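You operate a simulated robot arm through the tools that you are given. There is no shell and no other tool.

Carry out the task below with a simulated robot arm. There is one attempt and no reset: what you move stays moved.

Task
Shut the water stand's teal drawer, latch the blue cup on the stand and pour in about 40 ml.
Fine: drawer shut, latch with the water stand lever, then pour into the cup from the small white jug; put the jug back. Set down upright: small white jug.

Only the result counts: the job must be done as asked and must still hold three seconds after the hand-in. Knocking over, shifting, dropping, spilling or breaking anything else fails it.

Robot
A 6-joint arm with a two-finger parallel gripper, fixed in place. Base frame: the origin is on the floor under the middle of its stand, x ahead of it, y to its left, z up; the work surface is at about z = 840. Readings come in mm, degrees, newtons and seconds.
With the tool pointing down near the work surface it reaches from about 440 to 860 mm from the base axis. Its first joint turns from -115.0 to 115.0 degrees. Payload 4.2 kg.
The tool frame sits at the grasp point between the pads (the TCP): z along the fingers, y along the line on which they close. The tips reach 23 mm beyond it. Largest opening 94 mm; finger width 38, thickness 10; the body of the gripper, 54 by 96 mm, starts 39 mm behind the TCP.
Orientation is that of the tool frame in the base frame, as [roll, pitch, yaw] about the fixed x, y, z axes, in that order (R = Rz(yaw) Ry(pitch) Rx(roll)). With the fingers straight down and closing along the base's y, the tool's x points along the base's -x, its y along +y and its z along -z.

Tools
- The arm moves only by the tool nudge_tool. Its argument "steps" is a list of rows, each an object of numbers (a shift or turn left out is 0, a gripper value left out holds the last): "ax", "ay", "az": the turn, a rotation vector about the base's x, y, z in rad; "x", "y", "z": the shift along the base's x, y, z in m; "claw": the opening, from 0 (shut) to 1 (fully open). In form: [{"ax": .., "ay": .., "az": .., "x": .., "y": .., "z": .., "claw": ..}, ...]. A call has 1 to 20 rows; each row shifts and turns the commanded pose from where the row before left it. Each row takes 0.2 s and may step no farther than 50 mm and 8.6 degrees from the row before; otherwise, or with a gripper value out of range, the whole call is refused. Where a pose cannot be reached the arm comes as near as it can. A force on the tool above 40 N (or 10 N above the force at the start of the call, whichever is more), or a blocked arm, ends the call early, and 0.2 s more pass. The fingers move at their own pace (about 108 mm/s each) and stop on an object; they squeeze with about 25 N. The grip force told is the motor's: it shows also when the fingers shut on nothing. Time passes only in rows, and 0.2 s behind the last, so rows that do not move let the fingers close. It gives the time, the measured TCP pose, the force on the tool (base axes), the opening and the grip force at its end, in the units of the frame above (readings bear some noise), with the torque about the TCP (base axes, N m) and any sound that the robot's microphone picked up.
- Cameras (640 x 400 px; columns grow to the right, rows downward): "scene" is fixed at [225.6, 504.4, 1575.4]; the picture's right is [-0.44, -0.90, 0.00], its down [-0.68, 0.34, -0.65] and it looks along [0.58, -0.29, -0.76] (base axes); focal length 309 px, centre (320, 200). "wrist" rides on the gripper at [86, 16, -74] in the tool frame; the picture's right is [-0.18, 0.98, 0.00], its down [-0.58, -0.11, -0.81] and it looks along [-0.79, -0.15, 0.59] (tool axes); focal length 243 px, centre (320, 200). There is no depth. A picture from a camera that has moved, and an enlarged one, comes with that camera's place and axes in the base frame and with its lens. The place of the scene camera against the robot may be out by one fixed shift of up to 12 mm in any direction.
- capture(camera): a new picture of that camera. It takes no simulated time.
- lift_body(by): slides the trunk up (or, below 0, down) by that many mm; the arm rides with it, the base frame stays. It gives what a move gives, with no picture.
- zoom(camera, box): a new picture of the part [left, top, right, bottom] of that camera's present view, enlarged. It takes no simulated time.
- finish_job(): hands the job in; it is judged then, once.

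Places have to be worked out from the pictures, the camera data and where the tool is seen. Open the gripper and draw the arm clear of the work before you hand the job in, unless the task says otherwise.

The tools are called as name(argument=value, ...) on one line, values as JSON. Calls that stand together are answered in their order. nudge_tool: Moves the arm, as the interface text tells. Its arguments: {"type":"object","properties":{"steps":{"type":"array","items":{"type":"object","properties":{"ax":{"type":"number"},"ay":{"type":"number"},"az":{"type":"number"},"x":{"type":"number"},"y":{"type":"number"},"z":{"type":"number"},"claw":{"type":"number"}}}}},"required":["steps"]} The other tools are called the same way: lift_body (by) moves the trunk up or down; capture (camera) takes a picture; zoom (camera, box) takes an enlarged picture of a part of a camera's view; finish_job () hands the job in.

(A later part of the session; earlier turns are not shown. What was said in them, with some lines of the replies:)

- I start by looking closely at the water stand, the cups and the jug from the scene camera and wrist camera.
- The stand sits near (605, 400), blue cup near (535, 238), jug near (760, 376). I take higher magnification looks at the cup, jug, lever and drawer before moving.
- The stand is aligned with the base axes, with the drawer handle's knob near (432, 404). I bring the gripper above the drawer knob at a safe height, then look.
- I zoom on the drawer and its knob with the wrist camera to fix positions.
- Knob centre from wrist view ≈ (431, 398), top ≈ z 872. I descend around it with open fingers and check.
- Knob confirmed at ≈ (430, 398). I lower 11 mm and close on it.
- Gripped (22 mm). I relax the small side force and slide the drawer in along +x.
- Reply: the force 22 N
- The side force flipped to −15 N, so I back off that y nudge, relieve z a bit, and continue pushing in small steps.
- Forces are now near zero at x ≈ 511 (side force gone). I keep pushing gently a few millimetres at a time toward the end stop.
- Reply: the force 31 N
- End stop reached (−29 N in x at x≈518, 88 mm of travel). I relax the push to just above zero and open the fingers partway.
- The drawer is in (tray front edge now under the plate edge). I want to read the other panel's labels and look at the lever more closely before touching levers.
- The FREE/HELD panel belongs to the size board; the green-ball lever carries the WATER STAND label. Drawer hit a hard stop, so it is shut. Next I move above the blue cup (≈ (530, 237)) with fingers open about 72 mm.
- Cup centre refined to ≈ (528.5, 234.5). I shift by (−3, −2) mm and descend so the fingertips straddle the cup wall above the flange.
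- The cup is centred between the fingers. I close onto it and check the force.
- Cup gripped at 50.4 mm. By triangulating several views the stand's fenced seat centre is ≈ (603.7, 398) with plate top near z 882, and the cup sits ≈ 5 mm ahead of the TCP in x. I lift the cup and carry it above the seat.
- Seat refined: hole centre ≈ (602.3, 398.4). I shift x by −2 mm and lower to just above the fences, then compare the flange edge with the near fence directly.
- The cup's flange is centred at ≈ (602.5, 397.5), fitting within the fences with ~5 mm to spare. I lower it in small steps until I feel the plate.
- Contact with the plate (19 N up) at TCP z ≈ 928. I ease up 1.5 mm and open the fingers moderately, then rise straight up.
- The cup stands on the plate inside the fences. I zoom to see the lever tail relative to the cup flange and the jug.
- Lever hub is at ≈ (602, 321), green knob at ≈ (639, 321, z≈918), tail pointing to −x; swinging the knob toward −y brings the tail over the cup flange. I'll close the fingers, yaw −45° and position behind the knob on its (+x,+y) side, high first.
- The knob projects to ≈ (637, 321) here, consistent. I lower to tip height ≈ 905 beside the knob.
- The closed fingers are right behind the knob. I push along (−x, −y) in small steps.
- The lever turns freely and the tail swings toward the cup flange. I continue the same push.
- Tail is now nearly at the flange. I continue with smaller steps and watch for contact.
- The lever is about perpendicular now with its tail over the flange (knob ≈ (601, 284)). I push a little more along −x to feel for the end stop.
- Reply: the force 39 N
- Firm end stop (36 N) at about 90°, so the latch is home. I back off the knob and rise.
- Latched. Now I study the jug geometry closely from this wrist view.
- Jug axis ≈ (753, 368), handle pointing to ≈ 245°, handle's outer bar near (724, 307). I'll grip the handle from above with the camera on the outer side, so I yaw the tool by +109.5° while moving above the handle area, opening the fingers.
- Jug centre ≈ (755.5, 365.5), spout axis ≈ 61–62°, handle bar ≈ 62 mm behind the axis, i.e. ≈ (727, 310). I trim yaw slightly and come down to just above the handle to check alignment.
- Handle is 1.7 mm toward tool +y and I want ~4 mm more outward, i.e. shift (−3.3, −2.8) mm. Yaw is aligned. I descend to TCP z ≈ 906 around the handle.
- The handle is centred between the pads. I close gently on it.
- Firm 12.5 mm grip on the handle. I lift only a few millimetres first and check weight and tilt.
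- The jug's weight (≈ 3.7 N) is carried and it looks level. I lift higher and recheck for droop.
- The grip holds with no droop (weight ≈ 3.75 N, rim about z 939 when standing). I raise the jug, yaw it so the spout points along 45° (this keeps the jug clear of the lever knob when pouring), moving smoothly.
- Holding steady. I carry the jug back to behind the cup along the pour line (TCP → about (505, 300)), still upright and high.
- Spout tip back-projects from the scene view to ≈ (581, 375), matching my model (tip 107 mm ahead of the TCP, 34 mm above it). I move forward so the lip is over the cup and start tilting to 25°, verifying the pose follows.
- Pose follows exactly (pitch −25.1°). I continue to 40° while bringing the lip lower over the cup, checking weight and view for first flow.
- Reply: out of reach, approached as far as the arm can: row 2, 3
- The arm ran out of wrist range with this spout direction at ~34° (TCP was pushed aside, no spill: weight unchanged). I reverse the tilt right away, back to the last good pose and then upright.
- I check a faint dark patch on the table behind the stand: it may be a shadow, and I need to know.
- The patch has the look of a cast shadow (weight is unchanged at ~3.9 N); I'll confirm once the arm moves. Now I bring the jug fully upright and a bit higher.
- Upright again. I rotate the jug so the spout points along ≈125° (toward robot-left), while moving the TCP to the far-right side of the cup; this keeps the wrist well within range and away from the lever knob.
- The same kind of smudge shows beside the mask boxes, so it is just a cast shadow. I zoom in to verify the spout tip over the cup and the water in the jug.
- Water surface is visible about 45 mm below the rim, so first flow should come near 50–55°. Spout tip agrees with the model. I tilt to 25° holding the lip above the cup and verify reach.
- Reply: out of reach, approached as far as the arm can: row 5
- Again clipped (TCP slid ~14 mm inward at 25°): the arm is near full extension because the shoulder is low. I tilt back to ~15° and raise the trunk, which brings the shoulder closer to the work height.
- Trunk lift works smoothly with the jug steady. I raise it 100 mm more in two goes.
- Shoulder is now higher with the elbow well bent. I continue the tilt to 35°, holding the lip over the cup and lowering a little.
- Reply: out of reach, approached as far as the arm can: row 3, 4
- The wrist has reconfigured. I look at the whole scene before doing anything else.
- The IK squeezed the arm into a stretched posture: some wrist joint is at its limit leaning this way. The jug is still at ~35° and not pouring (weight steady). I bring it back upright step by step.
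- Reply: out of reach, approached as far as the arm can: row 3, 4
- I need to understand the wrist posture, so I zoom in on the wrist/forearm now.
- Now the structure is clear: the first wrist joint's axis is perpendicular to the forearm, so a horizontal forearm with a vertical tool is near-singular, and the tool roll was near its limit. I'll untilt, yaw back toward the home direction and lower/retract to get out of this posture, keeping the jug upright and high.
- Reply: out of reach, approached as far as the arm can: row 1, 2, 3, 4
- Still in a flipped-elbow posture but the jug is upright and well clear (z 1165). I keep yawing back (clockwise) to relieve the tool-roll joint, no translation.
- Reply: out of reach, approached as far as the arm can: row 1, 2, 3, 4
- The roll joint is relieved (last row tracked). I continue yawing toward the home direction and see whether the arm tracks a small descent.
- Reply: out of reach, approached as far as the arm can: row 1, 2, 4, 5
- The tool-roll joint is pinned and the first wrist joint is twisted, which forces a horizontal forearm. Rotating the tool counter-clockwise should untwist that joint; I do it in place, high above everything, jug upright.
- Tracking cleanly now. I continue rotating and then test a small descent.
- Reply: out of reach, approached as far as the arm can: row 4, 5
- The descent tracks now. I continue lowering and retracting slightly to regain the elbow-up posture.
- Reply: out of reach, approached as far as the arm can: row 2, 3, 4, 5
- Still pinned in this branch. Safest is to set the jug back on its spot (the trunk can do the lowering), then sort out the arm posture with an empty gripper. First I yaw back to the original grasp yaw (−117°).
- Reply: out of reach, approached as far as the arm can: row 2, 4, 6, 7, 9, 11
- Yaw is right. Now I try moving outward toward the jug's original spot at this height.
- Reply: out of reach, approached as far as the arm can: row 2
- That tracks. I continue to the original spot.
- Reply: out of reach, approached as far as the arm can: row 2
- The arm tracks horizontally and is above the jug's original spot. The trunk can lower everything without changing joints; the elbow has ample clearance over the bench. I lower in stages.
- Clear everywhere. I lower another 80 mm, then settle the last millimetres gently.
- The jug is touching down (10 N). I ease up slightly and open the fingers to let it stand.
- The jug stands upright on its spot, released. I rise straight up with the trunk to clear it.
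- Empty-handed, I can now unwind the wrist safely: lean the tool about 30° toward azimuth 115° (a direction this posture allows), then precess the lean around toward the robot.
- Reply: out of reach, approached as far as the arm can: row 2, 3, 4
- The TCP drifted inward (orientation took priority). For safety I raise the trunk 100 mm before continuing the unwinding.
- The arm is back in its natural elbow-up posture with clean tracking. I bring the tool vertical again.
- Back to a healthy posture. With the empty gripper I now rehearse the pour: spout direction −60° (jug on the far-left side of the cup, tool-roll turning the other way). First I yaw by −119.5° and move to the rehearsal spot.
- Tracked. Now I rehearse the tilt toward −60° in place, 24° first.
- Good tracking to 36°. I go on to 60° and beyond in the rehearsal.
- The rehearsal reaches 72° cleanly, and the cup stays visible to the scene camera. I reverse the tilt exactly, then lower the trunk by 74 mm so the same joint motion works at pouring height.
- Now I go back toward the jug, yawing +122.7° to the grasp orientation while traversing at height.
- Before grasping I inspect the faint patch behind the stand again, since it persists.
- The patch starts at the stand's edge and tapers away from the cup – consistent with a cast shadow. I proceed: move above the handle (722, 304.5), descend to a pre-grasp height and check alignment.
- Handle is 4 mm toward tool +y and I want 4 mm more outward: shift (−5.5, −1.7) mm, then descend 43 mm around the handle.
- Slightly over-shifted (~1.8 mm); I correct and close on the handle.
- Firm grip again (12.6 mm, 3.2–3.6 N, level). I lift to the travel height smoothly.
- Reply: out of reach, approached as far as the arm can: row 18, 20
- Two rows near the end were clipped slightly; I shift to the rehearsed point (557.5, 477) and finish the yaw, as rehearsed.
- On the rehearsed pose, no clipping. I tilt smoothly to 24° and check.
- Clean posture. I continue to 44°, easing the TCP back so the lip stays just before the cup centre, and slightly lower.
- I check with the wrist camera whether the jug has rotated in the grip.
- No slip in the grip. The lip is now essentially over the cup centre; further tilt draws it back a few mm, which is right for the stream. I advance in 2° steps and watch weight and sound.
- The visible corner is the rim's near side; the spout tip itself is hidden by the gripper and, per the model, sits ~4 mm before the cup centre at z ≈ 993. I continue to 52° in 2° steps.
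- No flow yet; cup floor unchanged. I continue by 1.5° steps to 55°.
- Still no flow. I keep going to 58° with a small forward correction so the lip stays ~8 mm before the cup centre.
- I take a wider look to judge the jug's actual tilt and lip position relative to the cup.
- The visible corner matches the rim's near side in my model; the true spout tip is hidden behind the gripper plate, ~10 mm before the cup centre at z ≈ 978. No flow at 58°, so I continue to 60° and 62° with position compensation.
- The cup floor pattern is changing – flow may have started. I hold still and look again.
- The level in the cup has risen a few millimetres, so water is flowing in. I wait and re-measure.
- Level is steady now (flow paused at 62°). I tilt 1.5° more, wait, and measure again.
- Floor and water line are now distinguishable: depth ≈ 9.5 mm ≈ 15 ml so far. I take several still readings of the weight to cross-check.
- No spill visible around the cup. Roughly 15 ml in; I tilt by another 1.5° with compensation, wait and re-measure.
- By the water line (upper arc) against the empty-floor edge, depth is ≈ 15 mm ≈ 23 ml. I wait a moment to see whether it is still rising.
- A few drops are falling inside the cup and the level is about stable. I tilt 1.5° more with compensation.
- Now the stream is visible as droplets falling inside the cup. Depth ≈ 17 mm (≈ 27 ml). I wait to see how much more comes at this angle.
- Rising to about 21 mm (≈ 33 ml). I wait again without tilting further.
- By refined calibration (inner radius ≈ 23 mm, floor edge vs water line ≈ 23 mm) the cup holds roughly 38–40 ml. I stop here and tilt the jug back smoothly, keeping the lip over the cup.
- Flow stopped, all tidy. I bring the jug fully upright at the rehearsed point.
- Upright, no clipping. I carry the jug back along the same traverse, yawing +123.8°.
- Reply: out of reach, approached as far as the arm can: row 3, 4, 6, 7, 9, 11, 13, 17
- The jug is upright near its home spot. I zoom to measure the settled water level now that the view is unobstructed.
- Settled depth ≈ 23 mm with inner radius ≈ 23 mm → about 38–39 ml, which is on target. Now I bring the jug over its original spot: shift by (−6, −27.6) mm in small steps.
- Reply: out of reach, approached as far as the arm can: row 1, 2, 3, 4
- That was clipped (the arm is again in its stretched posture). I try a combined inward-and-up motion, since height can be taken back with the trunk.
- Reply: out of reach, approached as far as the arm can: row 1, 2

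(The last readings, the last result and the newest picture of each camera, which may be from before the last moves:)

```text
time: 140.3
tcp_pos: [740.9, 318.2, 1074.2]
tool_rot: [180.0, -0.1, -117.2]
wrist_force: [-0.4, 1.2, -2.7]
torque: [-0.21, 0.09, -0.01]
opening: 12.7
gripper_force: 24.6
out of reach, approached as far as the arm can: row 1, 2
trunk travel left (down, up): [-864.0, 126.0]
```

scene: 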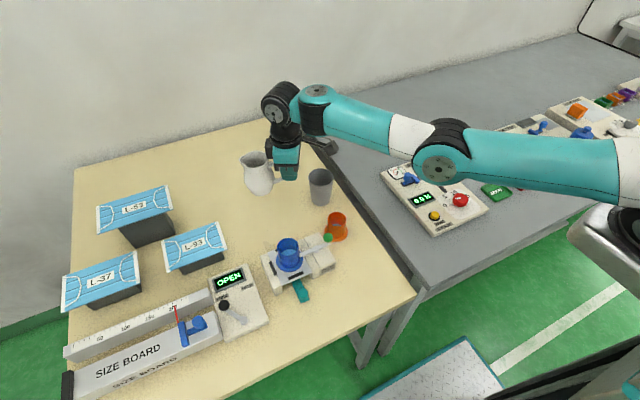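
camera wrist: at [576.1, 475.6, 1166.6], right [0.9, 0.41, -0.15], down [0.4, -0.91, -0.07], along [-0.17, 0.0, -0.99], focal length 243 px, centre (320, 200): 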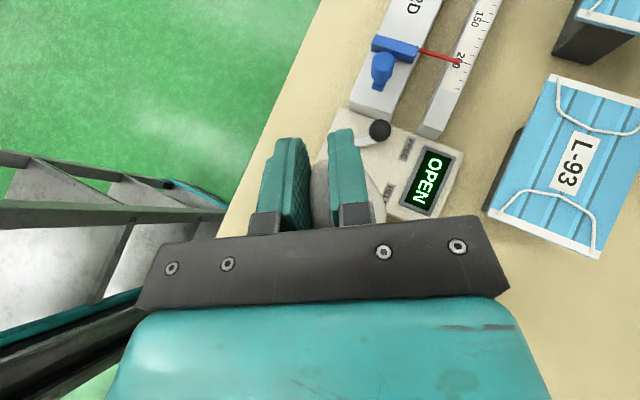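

I'll set the jug down right here first (spot is free, ~20 mm from its original place), then re-pose the empty arm and shift the jug properly. Lowering with the trunk.

lift_body(by=-100)

lift_body(by=-50)

zoom(camera="scene", box=[240, 150, 360, 250])

```text
time: 141.6
tcp_pos: [740.9, 318.7, 974.6]
tool_rot: [-180.0, -0.1, -117.3]
wrist_force: [0.4, -0.6, -2.6]
torque: [-0.2, 0.11, -0.01]
opening: 12.3
gripper_force: 24.9
trunk travel left (down, up): [-764.0, 226.0]
```

```text
time: 142.5
tcp_pos: [742.2, 318.2, 922.9]
tool_rot: [180.0, -0.2, -117.2]
wrist_force: [0.6, 0.7, -3.7]
torque: [-0.2, 0.11, 0.0]
opening: 12.4
gripper_force: 24.9
trunk travel left (down, up): [-714.0, 276.0]
```

```text
4.00 times, centred on (300, 200) of scene
camera zoom: at [225.6, 504.4, 1575.4], right [-0.44, -0.9, 0.0], down [-0.68, 0.34, -0.65], along [0.58, -0.29, -0.76], focal length 1238 px, centre (400, 200)
```

zoom: 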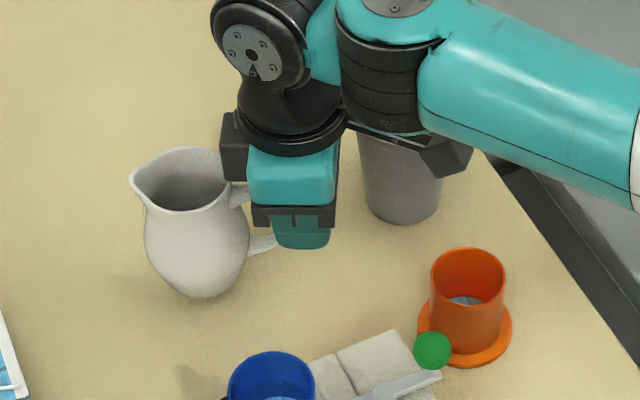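

lift_body(by=-11)

lift_body(by=-2.5)

```text
time: 143.1
tcp_pos: [741.3, 317.5, 912.7]
tool_rot: [180.0, -0.3, -117.3]
wrist_force: [-0.2, -0.3, -3.4]
torque: [-0.2, 0.12, -0.04]
opening: 12.4
gripper_force: 25.3
trunk travel left (down, up): [-703.0, 287.0]
```

```text
time: 143.7
tcp_pos: [740.9, 319.3, 910.7]
tool_rot: [-180.0, -0.1, -117.3]
wrist_force: [0.4, 0.2, -3.8]
torque: [-0.2, 0.09, -0.01]
opening: 12.5
gripper_force: 24.7
trunk travel left (down, up): [-701.0, 289.0]
```

lift_body(by=-2)

lift_body(by=-1)

```text
time: 144.2
tcp_pos: [741.8, 319.6, 909.0]
tool_rot: [179.9, -0.1, -117.3]
wrist_force: [0.2, -0.4, 0.4]
torque: [0.04, 0.02, 0.01]
opening: 12.3
gripper_force: 25.1
trunk travel left (down, up): [-699.0, 291.0]
```

```text
time: 144.7
tcp_pos: [740.4, 318.1, 908.2]
tool_rot: [-179.9, 0.0, -117.4]
wrist_force: [-1.1, -1.6, 7.4]
torque: [0.39, 0.02, 0.04]
opening: 12.4
gripper_force: 24.9
trunk travel left (down, up): [-698.0, 292.0]
```

The jug is standing (contact 7 N). I release it and rise with the trunk.

nudge_tool(steps=[{"claw": 0.2}, {"claw": 0.4}, {"claw": 0.6}, {}])

lift_body(by=60)

lift_body(by=140)

capture(camera="scene")

zoom(camera="scene", box=[250, 160, 350, 250])

```text
time: 145.7
tcp_pos: [740.2, 318.7, 907.1]
tool_rot: [180.0, -0.1, -117.4]
wrist_force: [-0.5, 0.6, -0.2]
torque: [0.01, -0.02, -0.04]
opening: 56.4
gripper_force: 0.0
trunk travel left (down, up): [-698.0, 292.0]
```

```text
time: 146.7
tcp_pos: [742.0, 318.4, 966.5]
tool_rot: [180.0, -0.2, -117.3]
wrist_force: [0.8, -0.6, 0.0]
torque: [0.01, -0.01, -0.01]
opening: 56.6
gripper_force: 0.1
trunk travel left (down, up): [-758.0, 232.0]
```

```text
time: 148.3
tcp_pos: [740.9, 319.2, 1107.2]
tool_rot: [-179.9, -0.2, -117.3]
wrist_force: [0.0, -0.2, -0.9]
torque: [-0.01, 0.0, -0.01]
opening: 56.2
gripper_force: 0.0
trunk travel left (down, up): [-898.0, 92.0]
```

```text
taken
```

scene: 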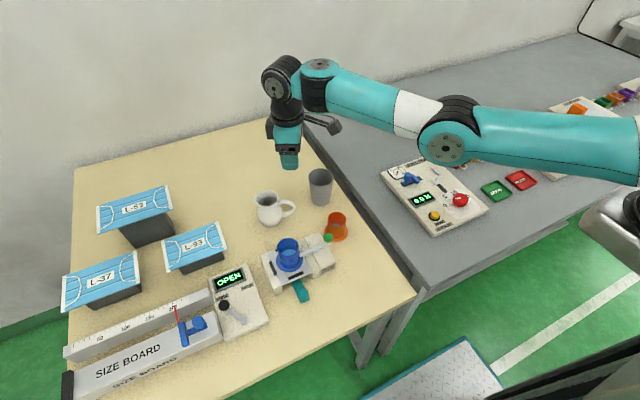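

```text
4.44 times, centred on (300, 205) of scene
camera zoom: at [225.6, 504.4, 1575.4], right [-0.44, -0.9, 0.0], down [-0.68, 0.34, -0.65], along [0.58, -0.29, -0.76], focal length 1375 px, centre (409, 178)
```

zoom: 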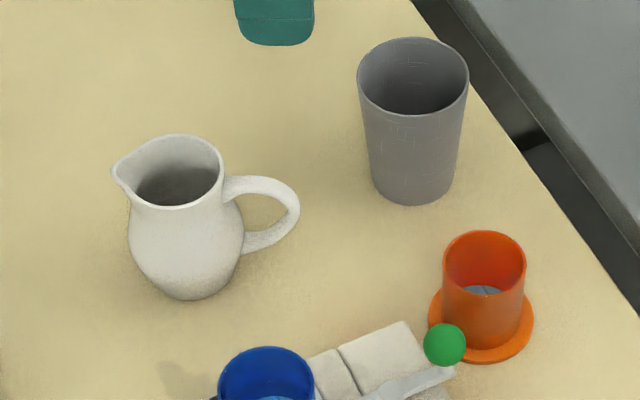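

The jug stands upright, displaced ~25 mm from its original place (I'll fix that). First I unwind the empty arm as before: lean 30° toward azimuth 115°, then precess and straighten.

nudge_tool(steps=[{"ax": -0.1187, "ay": -0.0554}, {"ax": -0.1187, "ay": -0.0554}, {"ax": -0.1187, "ay": -0.0554}, {"ax": -0.1187, "ay": -0.0554}, {}])

capture(camera="scene")

```text
time: 149.6
tcp_pos: [657.3, 319.8, 1090.5]
tool_rot: [-162.9, -12.4, -119.3]
wrist_force: [0.2, 1.4, -0.1]
torque: [0.02, 0.0, 0.03]
opening: 56.3
gripper_force: 0.1
out of reach, approached as far as the arm can: row 1, 2, 3, 4
trunk travel left (down, up): [-898.0, 92.0]
```

```text
taken
```

scene: 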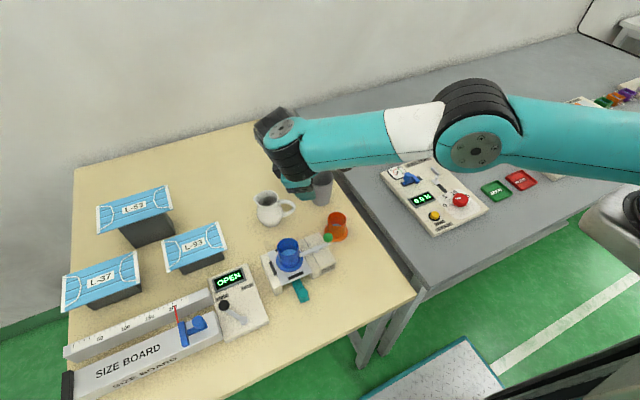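

lift_body(by=60)

nudge_tool(steps=[{"ax": 0.042, "ay": -0.0863}, {"ax": 0.063, "ay": -0.0725}, {"ax": 0.075, "ay": -0.06}, {}])

capture(camera="scene")

```text
time: 150.6
tcp_pos: [656.1, 318.6, 1151.7]
tool_rot: [-162.9, -12.5, -119.3]
wrist_force: [0.0, -0.3, 0.2]
torque: [0.04, 0.02, -0.01]
opening: 56.2
gripper_force: 0.0
trunk travel left (down, up): [-958.0, 32.0]
```

```text
time: 151.6
tcp_pos: [656.4, 320.2, 1150.2]
tool_rot: [-157.1, 2.8, -119.9]
wrist_force: [0.2, 1.6, -1.2]
torque: [-0.03, -0.02, -0.02]
opening: 56.3
gripper_force: 0.0
trunk travel left (down, up): [-958.0, 32.0]
```

```text
taken
```

scene: 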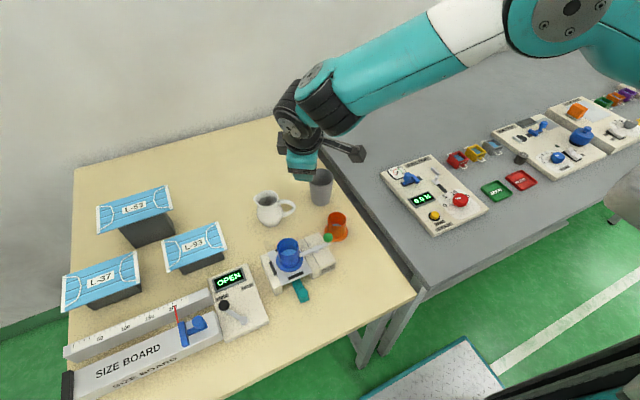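

Elbow-up posture recovered. I straighten the tool.

nudge_tool(steps=[{"ax": 0.0523, "ay": 0.1236}, {"ax": 0.0523, "ay": 0.1236}, {"ax": 0.0523, "ay": 0.1236}, {}])

```text
time: 152.6
tcp_pos: [657.2, 320.9, 1151.4]
tool_rot: [179.9, -0.2, -120.4]
wrist_force: [0.5, -0.1, -0.6]
torque: [0.05, 0.0, -0.02]
opening: 56.5
gripper_force: 0.0
trunk travel left (down, up): [-958.0, 32.0]
```

Straight again. I lower the trunk to the earlier working height and go above the handle.

lift_body(by=-94)

nudge_tool(steps=[{"az": 0.03, "x": 0.02}, {"az": 0.024, "x": 0.02}, {"x": 0.015}, {}])

zoom(camera="wrist", box=[250, 40, 370, 190])

```text
time: 153.8
tcp_pos: [656.6, 319.8, 1058.9]
tool_rot: [-180.0, -0.2, -120.5]
wrist_force: [0.2, 0.2, 0.4]
torque: [-0.02, -0.04, 0.01]
opening: 56.5
gripper_force: 0.0
trunk travel left (down, up): [-864.0, 126.0]
```

```text
time: 154.8
tcp_pos: [711.2, 318.5, 1057.1]
tool_rot: [180.0, -0.3, -117.3]
wrist_force: [0.8, -0.7, 0.8]
torque: [0.0, 0.01, 0.01]
opening: 56.6
gripper_force: 0.0
trunk travel left (down, up): [-864.0, 126.0]
```

```text
2.67 times, centred on (310, 115) of wrist
camera zoom: at [658.3, 248.1, 1132.3], right [-0.79, 0.62, 0.0], down [0.37, 0.47, 0.8], along [0.5, 0.63, -0.59], focal length 647 px, centre (347, 427)
```

zoom: 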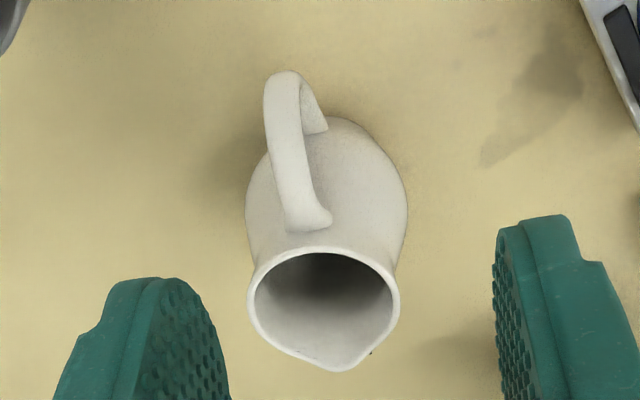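

nudge_tool(steps=[{"x": 0.015, "z": -0.03}, {"x": 0.015, "y": 0.0005, "z": -0.035}, {"z": -0.03}, {"z": -0.012}, {}])

zoom(camera="wrist", box=[200, 90, 440, 240])

```text
time: 156.0
tcp_pos: [730.0, 312.5, 951.4]
tool_rot: [-180.0, -0.2, -117.4]
wrist_force: [-0.8, 0.0, -0.7]
torque: [-0.01, 0.03, -0.01]
opening: 56.5
gripper_force: 0.1
out of reach, approached as far as the arm can: row 2, 3
trunk travel left (down, up): [-864.0, 126.0]
```

```text
2.67 times, centred on (320, 165) of wrist
camera zoom: at [677.2, 241.8, 1026.6], right [-0.79, 0.62, 0.0], down [0.37, 0.47, 0.8], along [0.5, 0.63, -0.59], focal length 647 px, centre (320, 293)
```

zoom: 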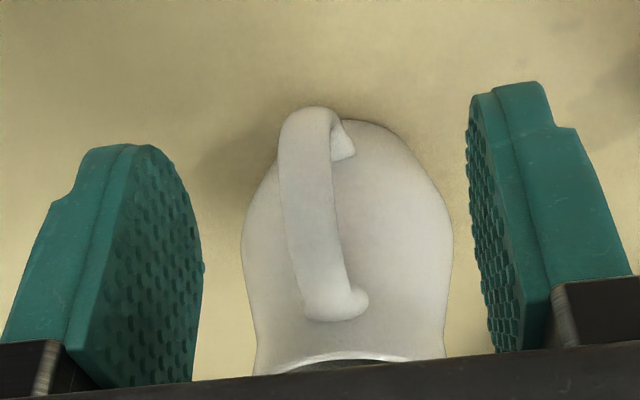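

Reach is marginal with the trunk this high. I go up 100 mm and lower the trunk by 100 mm to gain reach.

nudge_tool(steps=[{"z": 0.035}, {"z": 0.035}, {"z": 0.03}, {}])

lift_body(by=-100)

zoom(camera="wrist", box=[200, 90, 440, 240])

capture(camera="scene")

```text
time: 157.0
tcp_pos: [731.8, 309.7, 1052.7]
tool_rot: [-179.9, -0.3, -117.3]
wrist_force: [-1.0, 0.3, 0.7]
torque: [-0.04, 0.0, 0.04]
opening: 56.3
gripper_force: 0.1
trunk travel left (down, up): [-864.0, 126.0]
```

```text
time: 158.4
tcp_pos: [729.8, 311.2, 953.9]
tool_rot: [-180.0, -0.2, -117.4]
wrist_force: [-0.8, 0.4, 1.0]
torque: [-0.01, -0.01, -0.01]
opening: 56.2
gripper_force: 0.1
trunk travel left (down, up): [-764.0, 226.0]
```

```text
2.67 times, centred on (320, 165) of wrist
camera zoom: at [677.6, 239.4, 1027.3], right [-0.79, 0.62, 0.0], down [0.37, 0.47, 0.8], along [0.5, 0.63, -0.59], focal length 647 px, centre (320, 293)
```

zoom: 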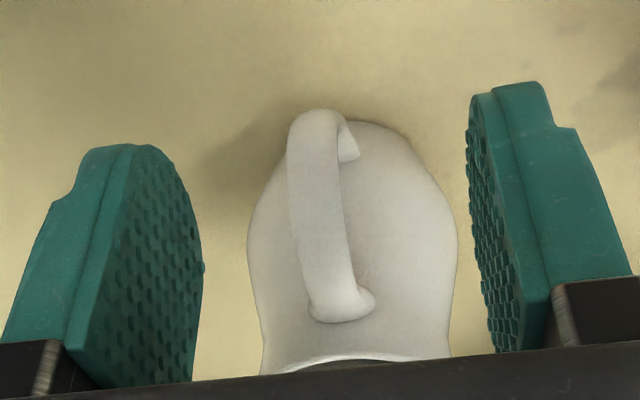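

```text
taken
```

scene: 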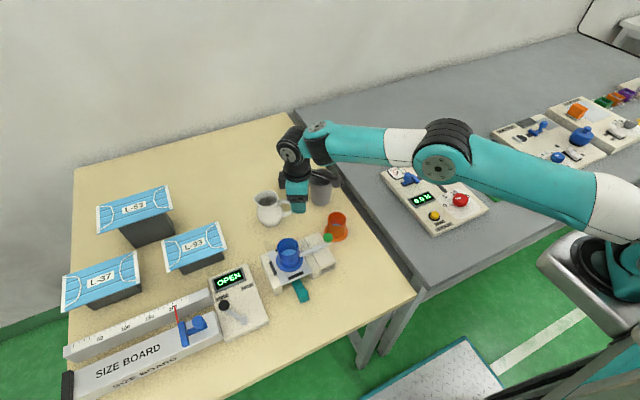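

Good posture. The handle is ~13 mm further toward the jug side and ~4 mm to tool −y; I shift (9.5, 9.7) mm at this height and re-check.

nudge_tool(steps=[{"x": 0.005, "y": 0.005}, {"x": 0.0045, "y": 0.0047}, {}])

zoom(camera="wrist", box=[200, 90, 440, 240])

```text
time: 159.2
tcp_pos: [740.6, 319.6, 953.7]
tool_rot: [-179.9, -0.2, -117.3]
wrist_force: [0.5, -0.2, 0.0]
torque: [0.01, -0.01, 0.01]
opening: 56.5
gripper_force: 0.3
trunk travel left (down, up): [-764.0, 226.0]
```

```text
2.67 times, centred on (320, 165) of wrist
camera zoom: at [687.0, 249.2, 1027.9], right [-0.79, 0.62, 0.0], down [0.37, 0.47, 0.8], along [0.5, 0.63, -0.59], focal length 647 px, centre (320, 293)
```

zoom: 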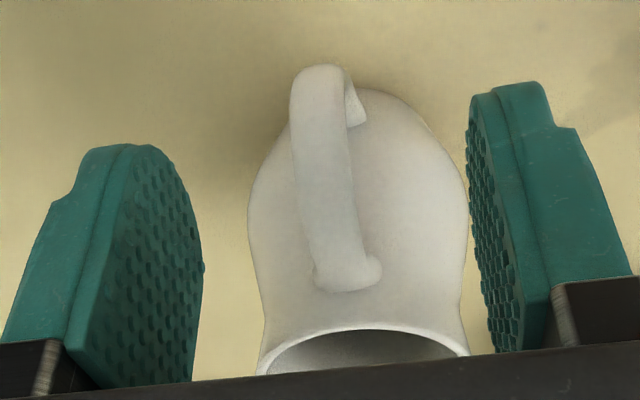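

Well aligned laterally. I shift 3.5 mm outward and descend to the grasp height.

nudge_tool(steps=[{"x": -0.0018, "y": -0.003, "z": -0.015}, {"z": -0.016}, {"z": -0.0155}, {}])

zoom(camera="wrist", box=[200, 90, 440, 240])

```text
time: 160.2
tcp_pos: [740.1, 316.1, 907.1]
tool_rot: [-179.9, -0.3, -117.4]
wrist_force: [0.1, -0.7, 0.7]
torque: [0.0, -0.04, 0.02]
opening: 56.4
gripper_force: 0.0
trunk travel left (down, up): [-764.0, 226.0]
```

```text
2.67 times, centred on (320, 165) of wrist
camera zoom: at [686.1, 245.7, 981.2], right [-0.79, 0.62, 0.0], down [0.37, 0.47, 0.8], along [0.5, 0.63, -0.59], focal length 647 px, centre (320, 293)
```

zoom: 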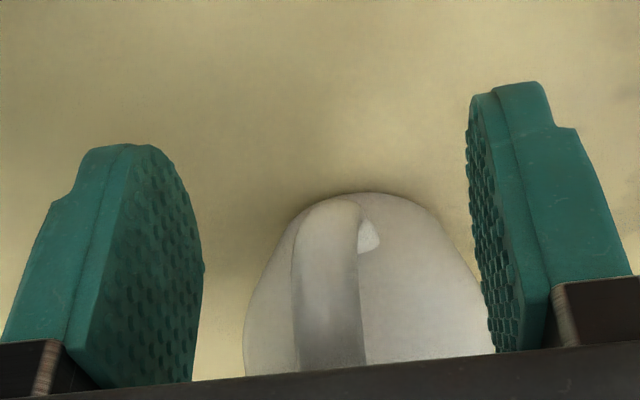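

Centred. I close on the handle, lift a little, then move the jug by (−20, −15) mm toward its original place.

nudge_tool(steps=[{"claw": 0.3}, {"claw": 0.2}, {"claw": 0.1}, {"claw": 0.04}, {"claw": 0.04}])

nudge_tool(steps=[{"z": 0.004}, {"z": 0.006}, {"z": 0.005}, {}])

```text
time: 161.4
tcp_pos: [738.8, 317.7, 907.0]
tool_rot: [-180.0, -0.1, -117.4]
wrist_force: [0.6, 0.5, -0.3]
torque: [0.04, -0.03, -0.1]
opening: 12.4
gripper_force: 24.6
trunk travel left (down, up): [-764.0, 226.0]
```

```text
time: 162.4
tcp_pos: [739.2, 317.4, 922.0]
tool_rot: [-179.9, -0.1, -117.4]
wrist_force: [-0.1, -0.2, -2.2]
torque: [-0.26, 0.13, 0.02]
opening: 12.8
gripper_force: 25.2
trunk travel left (down, up): [-764.0, 226.0]
```

nudge_tool(steps=[{"x": -0.005, "y": -0.0038}, {"x": -0.005, "y": -0.0038}, {"x": -0.005, "y": -0.0038}, {"x": -0.005, "y": -0.0038}, {}])

zoom(camera="scene", box=[250, 160, 350, 250])

```text
time: 163.6
tcp_pos: [718.3, 301.4, 921.1]
tool_rot: [-180.0, -0.2, -117.4]
wrist_force: [-0.1, 0.2, -3.7]
torque: [-0.21, 0.09, 0.01]
opening: 12.7
gripper_force: 25.0
trunk travel left (down, up): [-764.0, 226.0]
```

```text
4.44 times, centred on (300, 205) of scene
camera zoom: at [225.6, 504.4, 1575.4], right [-0.44, -0.9, 0.0], down [-0.68, 0.34, -0.65], along [0.58, -0.29, -0.76], focal length 1375 px, centre (409, 178)
```

zoom: 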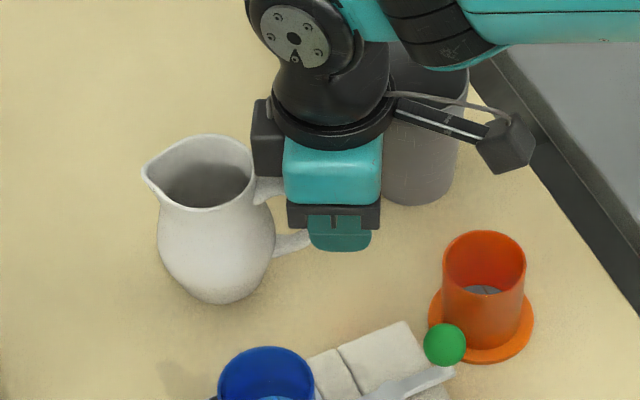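

Predicted landing is within ~3 mm of the original picture position. I apply a last (1.4, −2.7) mm trim and lower gently.

nudge_tool(steps=[{"x": 0.0014, "y": -0.0027}, {"z": -0.005}, {"z": -0.005}, {"z": -0.002}, {}])

nudge_tool(steps=[{"z": -0.0012}, {}])

```text
time: 164.8
tcp_pos: [720.4, 299.2, 909.8]
tool_rot: [-180.0, -0.2, -117.5]
wrist_force: [-0.1, -0.3, -2.7]
torque: [-0.18, 0.1, -0.03]
opening: 12.3
gripper_force: 25.6
trunk travel left (down, up): [-764.0, 226.0]
```

```text
time: 165.4
tcp_pos: [719.5, 299.0, 908.9]
tool_rot: [180.0, -0.2, -117.4]
wrist_force: [0.5, 0.9, -3.0]
torque: [-0.23, 0.08, 0.0]
opening: 12.9
gripper_force: 24.7
trunk travel left (down, up): [-764.0, 226.0]
```

nudge_tool(steps=[{"z": -0.0012}, {}])

nudge_tool(steps=[{"z": -0.0008}, {}])

```text
time: 166.0
tcp_pos: [719.8, 299.6, 906.5]
tool_rot: [180.0, -0.2, -117.4]
wrist_force: [0.0, -0.6, -3.5]
torque: [-0.18, 0.09, -0.01]
opening: 12.4
gripper_force: 25.0
trunk travel left (down, up): [-764.0, 226.0]
```

```text
time: 166.6
tcp_pos: [720.4, 298.5, 907.2]
tool_rot: [180.0, -0.1, -117.3]
wrist_force: [-0.4, -2.1, 2.0]
torque: [0.14, -0.02, 0.01]
opening: 12.6
gripper_force: 24.9
trunk travel left (down, up): [-764.0, 226.0]
```

Contact made (force now +2 N). I open the fingers slowly and check the jug before rising.

nudge_tool(steps=[{"z": -0.0003}, {"claw": 0.2}, {"claw": 0.4}, {"claw": 0.6}, {}])

zoom(camera="wrist", box=[200, 90, 440, 240])

nudge_tool(steps=[{"z": 0.015}, {"z": 0.03}, {"z": 0.04}, {"z": 0.04}, {}])

capture(camera="scene")

zoom(camera="scene", box=[255, 185, 311, 235])

```text
time: 167.8
tcp_pos: [721.0, 298.8, 905.5]
tool_rot: [179.9, -0.2, -117.4]
wrist_force: [0.7, -0.3, 1.4]
torque: [0.02, 0.01, 0.03]
opening: 56.7
gripper_force: 0.0
trunk travel left (down, up): [-764.0, 226.0]
```

```text
2.67 times, centred on (320, 165) of wrist
camera zoom: at [666.9, 228.1, 980.1], right [-0.79, 0.62, 0.0], down [0.37, 0.47, 0.8], along [0.5, 0.63, -0.59], focal length 647 px, centre (320, 293)
```

zoom: 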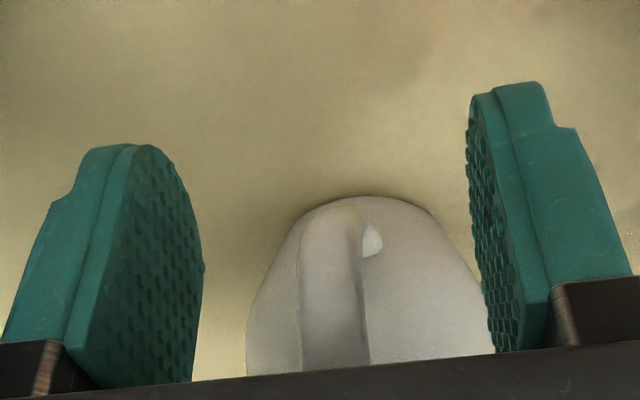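

```text
time: 169.0
tcp_pos: [720.1, 297.8, 1029.5]
tool_rot: [-179.9, -0.1, -117.4]
wrist_force: [-0.8, 0.2, 0.4]
torque: [0.01, 0.01, -0.01]
opening: 56.2
gripper_force: 0.0
trunk travel left (down, up): [-764.0, 226.0]
```

```text
taken
```

scene: 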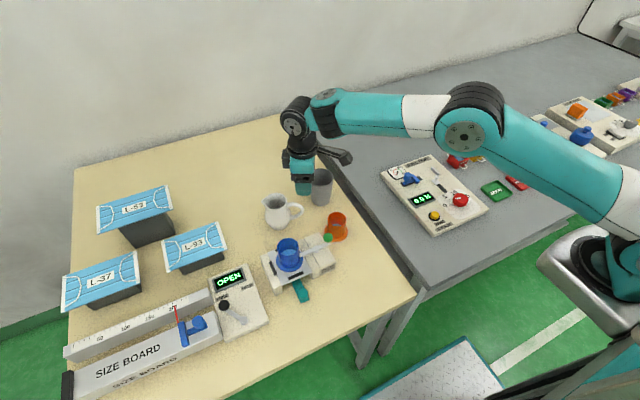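

```text
8.00 times, centred on (283, 210) of scene
camera zoom: at [225.6, 504.4, 1575.4], right [-0.44, -0.9, 0.0], down [-0.68, 0.34, -0.65], along [0.58, -0.29, -0.76], focal length 2476 px, centre (616, 120)
```

zoom: 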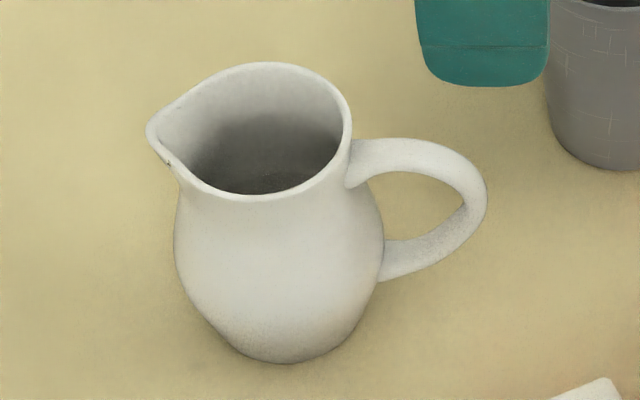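

The jug is back within ~2 mm of its original position and upright. I inspect the cup, latch, drawer and surroundings.

zoom(camera="scene", box=[280, 236, 300, 258])

zoom(camera="scene", box=[255, 225, 345, 305])

capture(camera="wrist")

```text
16.00 times, centred on (290, 247) of scene
camera zoom: at [225.6, 504.4, 1575.4], right [-0.44, -0.9, 0.0], down [-0.68, 0.34, -0.65], along [0.58, -0.29, -0.76], focal length 4951 px, centre (800, -552)
```

zoom: 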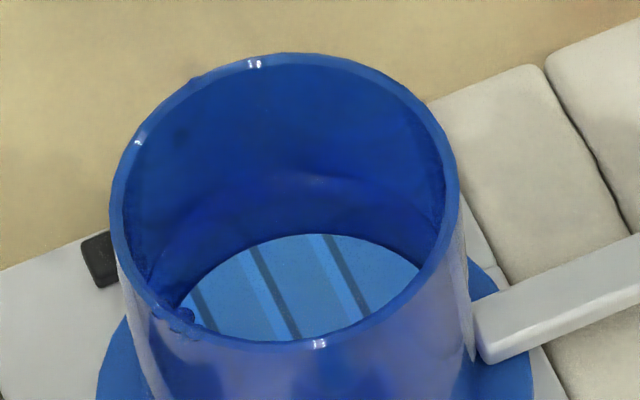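

```text
5.00 times, centred on (300, 265) of scene
camera zoom: at [225.6, 504.4, 1575.4], right [-0.44, -0.9, 0.0], down [-0.68, 0.34, -0.65], along [0.58, -0.29, -0.76], focal length 1547 px, centre (420, -125)
```

zoom: 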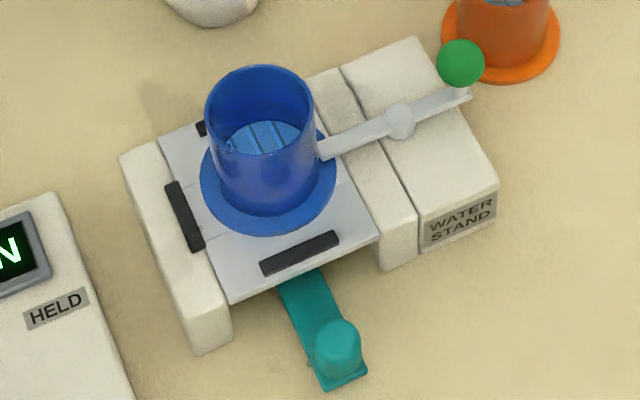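

```text
taken
camera wrist: at [667.0, 226.9, 1103.7], right [-0.79, 0.62, 0.0], down [0.37, 0.47, 0.8], along [0.5, 0.63, -0.59], focal length 243 px, centre (320, 200)
```

wrist: 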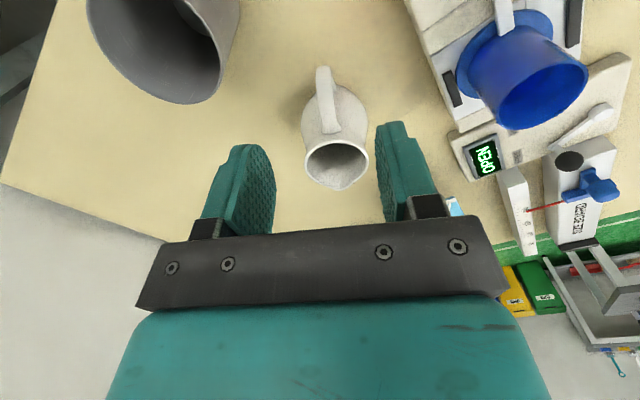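

Everything looks in order: lever across the flange, drawer shut, cup with water. For an independent level check I move the empty gripper back to the home yaw near the stand and look into the cup with the wrist camera.

nudge_tool(steps=[{"z": 0.03, "x": -0.01}, {"z": 0.03, "x": -0.015, "az": -0.13}, {"z": 0.02, "x": -0.015, "y": 0.006, "az": -0.137}, {"x": -0.015, "y": 0.01, "az": -0.137}, {"x": -0.015, "y": 0.01, "az": -0.137}, {"x": -0.015, "y": 0.01, "az": -0.137}, {"x": -0.015, "y": 0.01, "az": -0.137}, {"x": -0.015, "y": 0.01, "az": -0.137}, {"x": -0.015, "y": 0.012, "az": -0.137}, {"x": -0.015, "y": 0.012}, {}])

capture(camera="wrist")

```text
time: 171.4
tcp_pos: [574.4, 378.3, 1112.3]
tool_rot: [180.0, -0.3, -179.8]
wrist_force: [0.1, 0.8, 0.0]
torque: [0.01, 0.02, 0.02]
opening: 56.4
gripper_force: 0.1
trunk travel left (down, up): [-764.0, 226.0]
```

```text
taken
camera wrist: at [489.0, 392.7, 1185.9], right [0.18, 0.98, 0.0], down [0.58, -0.11, 0.8], along [0.79, -0.15, -0.59], focal length 243 px, centre (320, 200)
```

wrist: 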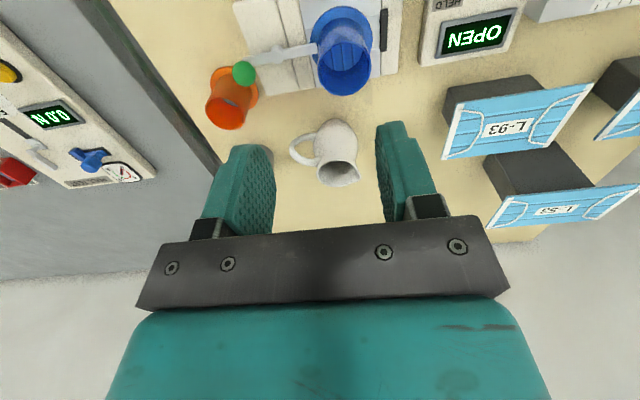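

zoom(camera="wrist", box=[300, 0, 390, 110])

zoom(camera="wrist", box=[320, 20, 370, 70])

zoom(camera="wrist", box=[340, 60, 440, 120])

```text
3.64 times, centred on (345, 55) of wrist
camera zoom: at [489.0, 392.7, 1185.9], right [0.18, 0.98, 0.0], down [0.58, -0.11, 0.8], along [0.79, -0.15, -0.59], focal length 882 px, centre (229, 727)
```

zoom: 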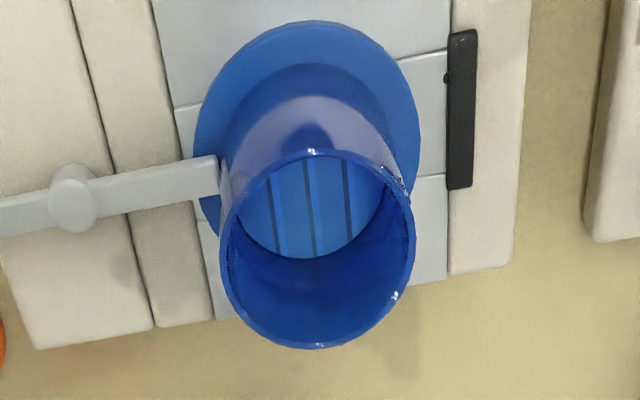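

```text
8.00 times, centred on (345, 45) of wrist
camera zoom: at [489.0, 392.7, 1185.9], right [0.18, 0.98, 0.0], down [0.58, -0.11, 0.8], along [0.79, -0.15, -0.59], focal length 1941 px, centre (120, 1440)
```

zoom: 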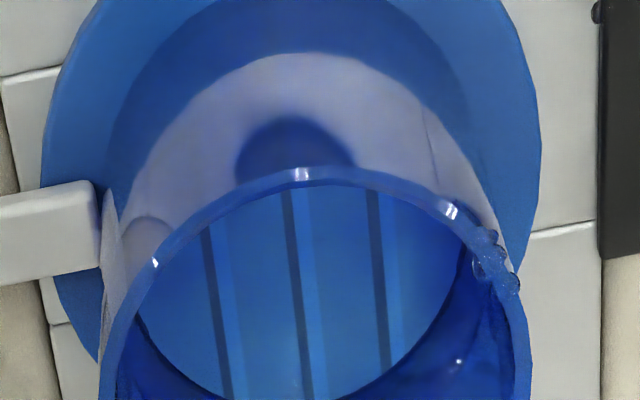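

```text
6.40 times, centred on (390, 90) of wrist
camera zoom: at [489.0, 392.7, 1185.9], right [0.18, 0.98, 0.0], down [0.58, -0.11, 0.8], along [0.79, -0.15, -0.59], focal length 1553 px, centre (-128, 904)
```

zoom: 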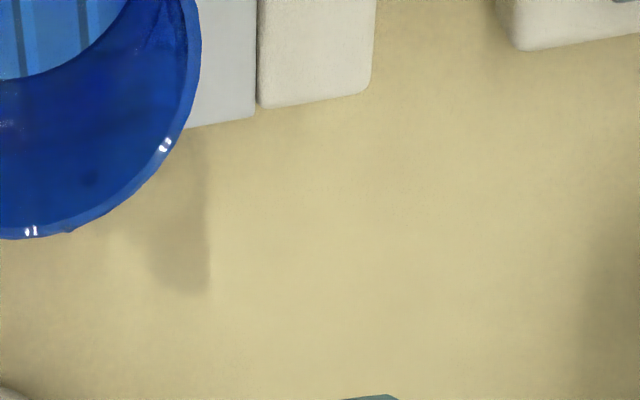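

zoom(camera="wrist", box=[328, 60, 368, 100])

zoom(camera="scene", box=[282, 238, 298, 252])

zoom(camera="wrist", box=[205, 60, 265, 130])

```text
10.00 times, centred on (348, 80) of wrist
camera zoom: at [489.0, 392.7, 1185.9], right [0.18, 0.98, 0.0], down [0.58, -0.11, 0.8], along [0.79, -0.15, -0.59], focal length 2426 px, centre (40, 1400)
```

zoom: 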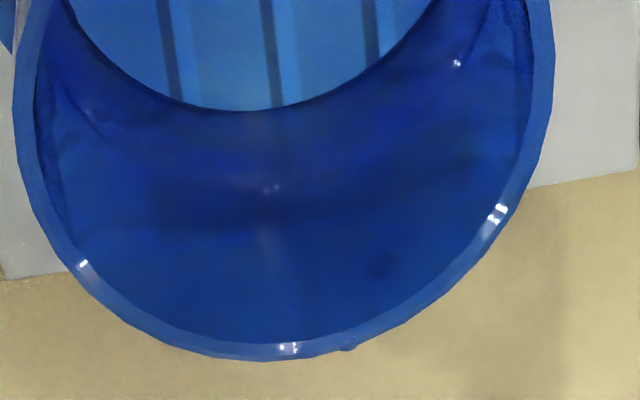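

```text
16.00 times, centred on (290, 245) of scene
camera zoom: at [225.6, 504.4, 1575.4], right [-0.44, -0.9, 0.0], down [-0.68, 0.34, -0.65], along [0.58, -0.29, -0.76], focal length 4951 px, centre (800, -520)
```

zoom: 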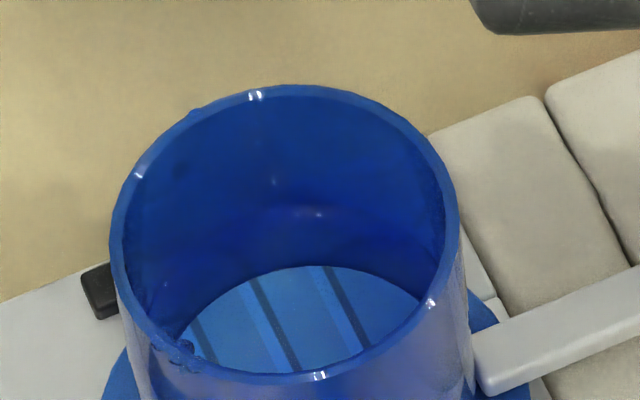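

```text
5.71 times, centred on (235, 95) of wrist
camera zoom: at [489.0, 392.7, 1185.9], right [0.18, 0.98, 0.0], down [0.58, -0.11, 0.8], along [0.79, -0.15, -0.59], focal length 1386 px, centre (806, 800)
```

zoom: 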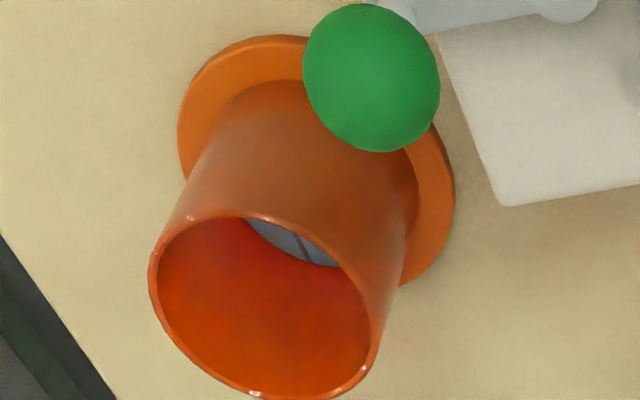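

The refracted floor shift (21–26 mm equivalent depth) and the water line (≈ 23 mm) agree on ≈ 39 ml; the dark patch is clearly the cup's shadow. I now withdraw the arm to a clear position with the gripper open.

nudge_tool(steps=[{"z": 0.035, "claw": 0.8}, {"z": 0.03, "x": -0.015, "y": -0.025}, {"z": 0.02, "x": -0.02, "y": -0.035}, {"z": 0.015, "x": -0.02, "y": -0.035}, {"z": 0.01, "x": -0.02, "y": -0.035}, {"z": 0.01, "x": -0.02, "y": -0.03}, {"x": -0.015, "y": -0.025}, {}])

capture(camera="scene")

zoom(camera="scene", box=[250, 190, 350, 300])

```text
time: 173.2
tcp_pos: [465.8, 192.1, 1229.4]
tool_rot: [-179.9, -0.2, -179.9]
wrist_force: [0.5, -0.5, 0.4]
torque: [0.02, 0.01, 0.03]
opening: 74.9
gripper_force: 0.0
trunk travel left (down, up): [-764.0, 226.0]
```

```text
taken
```

scene: 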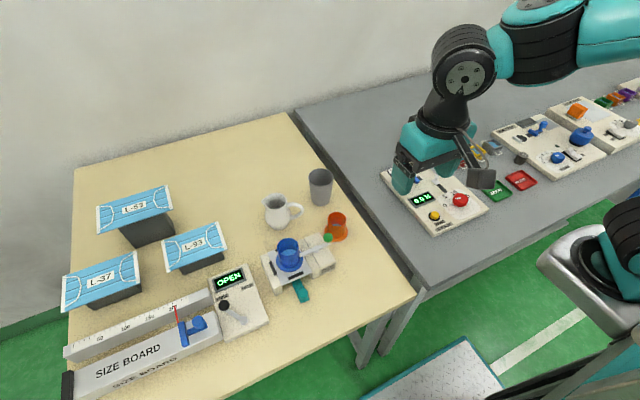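

```text
3.64 times, centred on (300, 245) of scene
camera zoom: at [225.6, 504.4, 1575.4], right [-0.44, -0.9, 0.0], down [-0.68, 0.34, -0.65], along [0.58, -0.29, -0.76], focal length 1125 px, centre (393, 36)
```

zoom: 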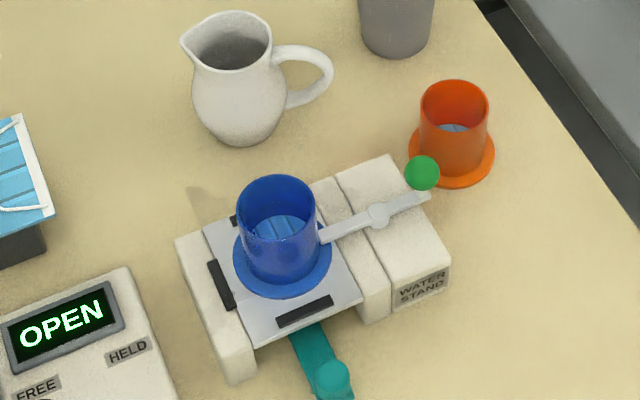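

The arm is back at a clear home-like pose. The drawer is shut, the lever is at its stop across the cup flange, the cup holds about 39 ml, and the jug stands upright at its original spot. I hand the job in.

finish_job()

```text
The job is handed in.
```

I handed the job in with every step done. The result hasn't been reported back, so the points below are from my own readings.

- **Drawer:** I pushed the teal drawer in until it hit a hard stop. In the later pictures it still looks shut.
- **Latch:** the blue cup sits on the stand plate inside its fences. I turned the green-knob water stand lever about 90° to its end stop, so its tail lies across the cup's flange.
- **Water:** I estimate about 39 ml in the cup, judged from the water line and the way the cup floor looks shifted through the water. The jug's weight dropped by roughly 55 g (±15 g), so there may be a little more than 39 ml in the cup.
- **Jug:** it is standing upright within about 2 mm of where it started, with the arm back near its starting pose and the gripper open.

**Possible spillage:** a few droplets are clinging to the cup's rim, and there may be one on the left fence. A dark patch on the table behind the stand looks like the cup's shadow rather than water. I can't rule out a small spill there.

**Detours:** the arm ran into wrist limits on two pour directions, and again while carrying the jug back. I set the jug down and picked it up again twice, and I saw no sign that anything else was disturbed.
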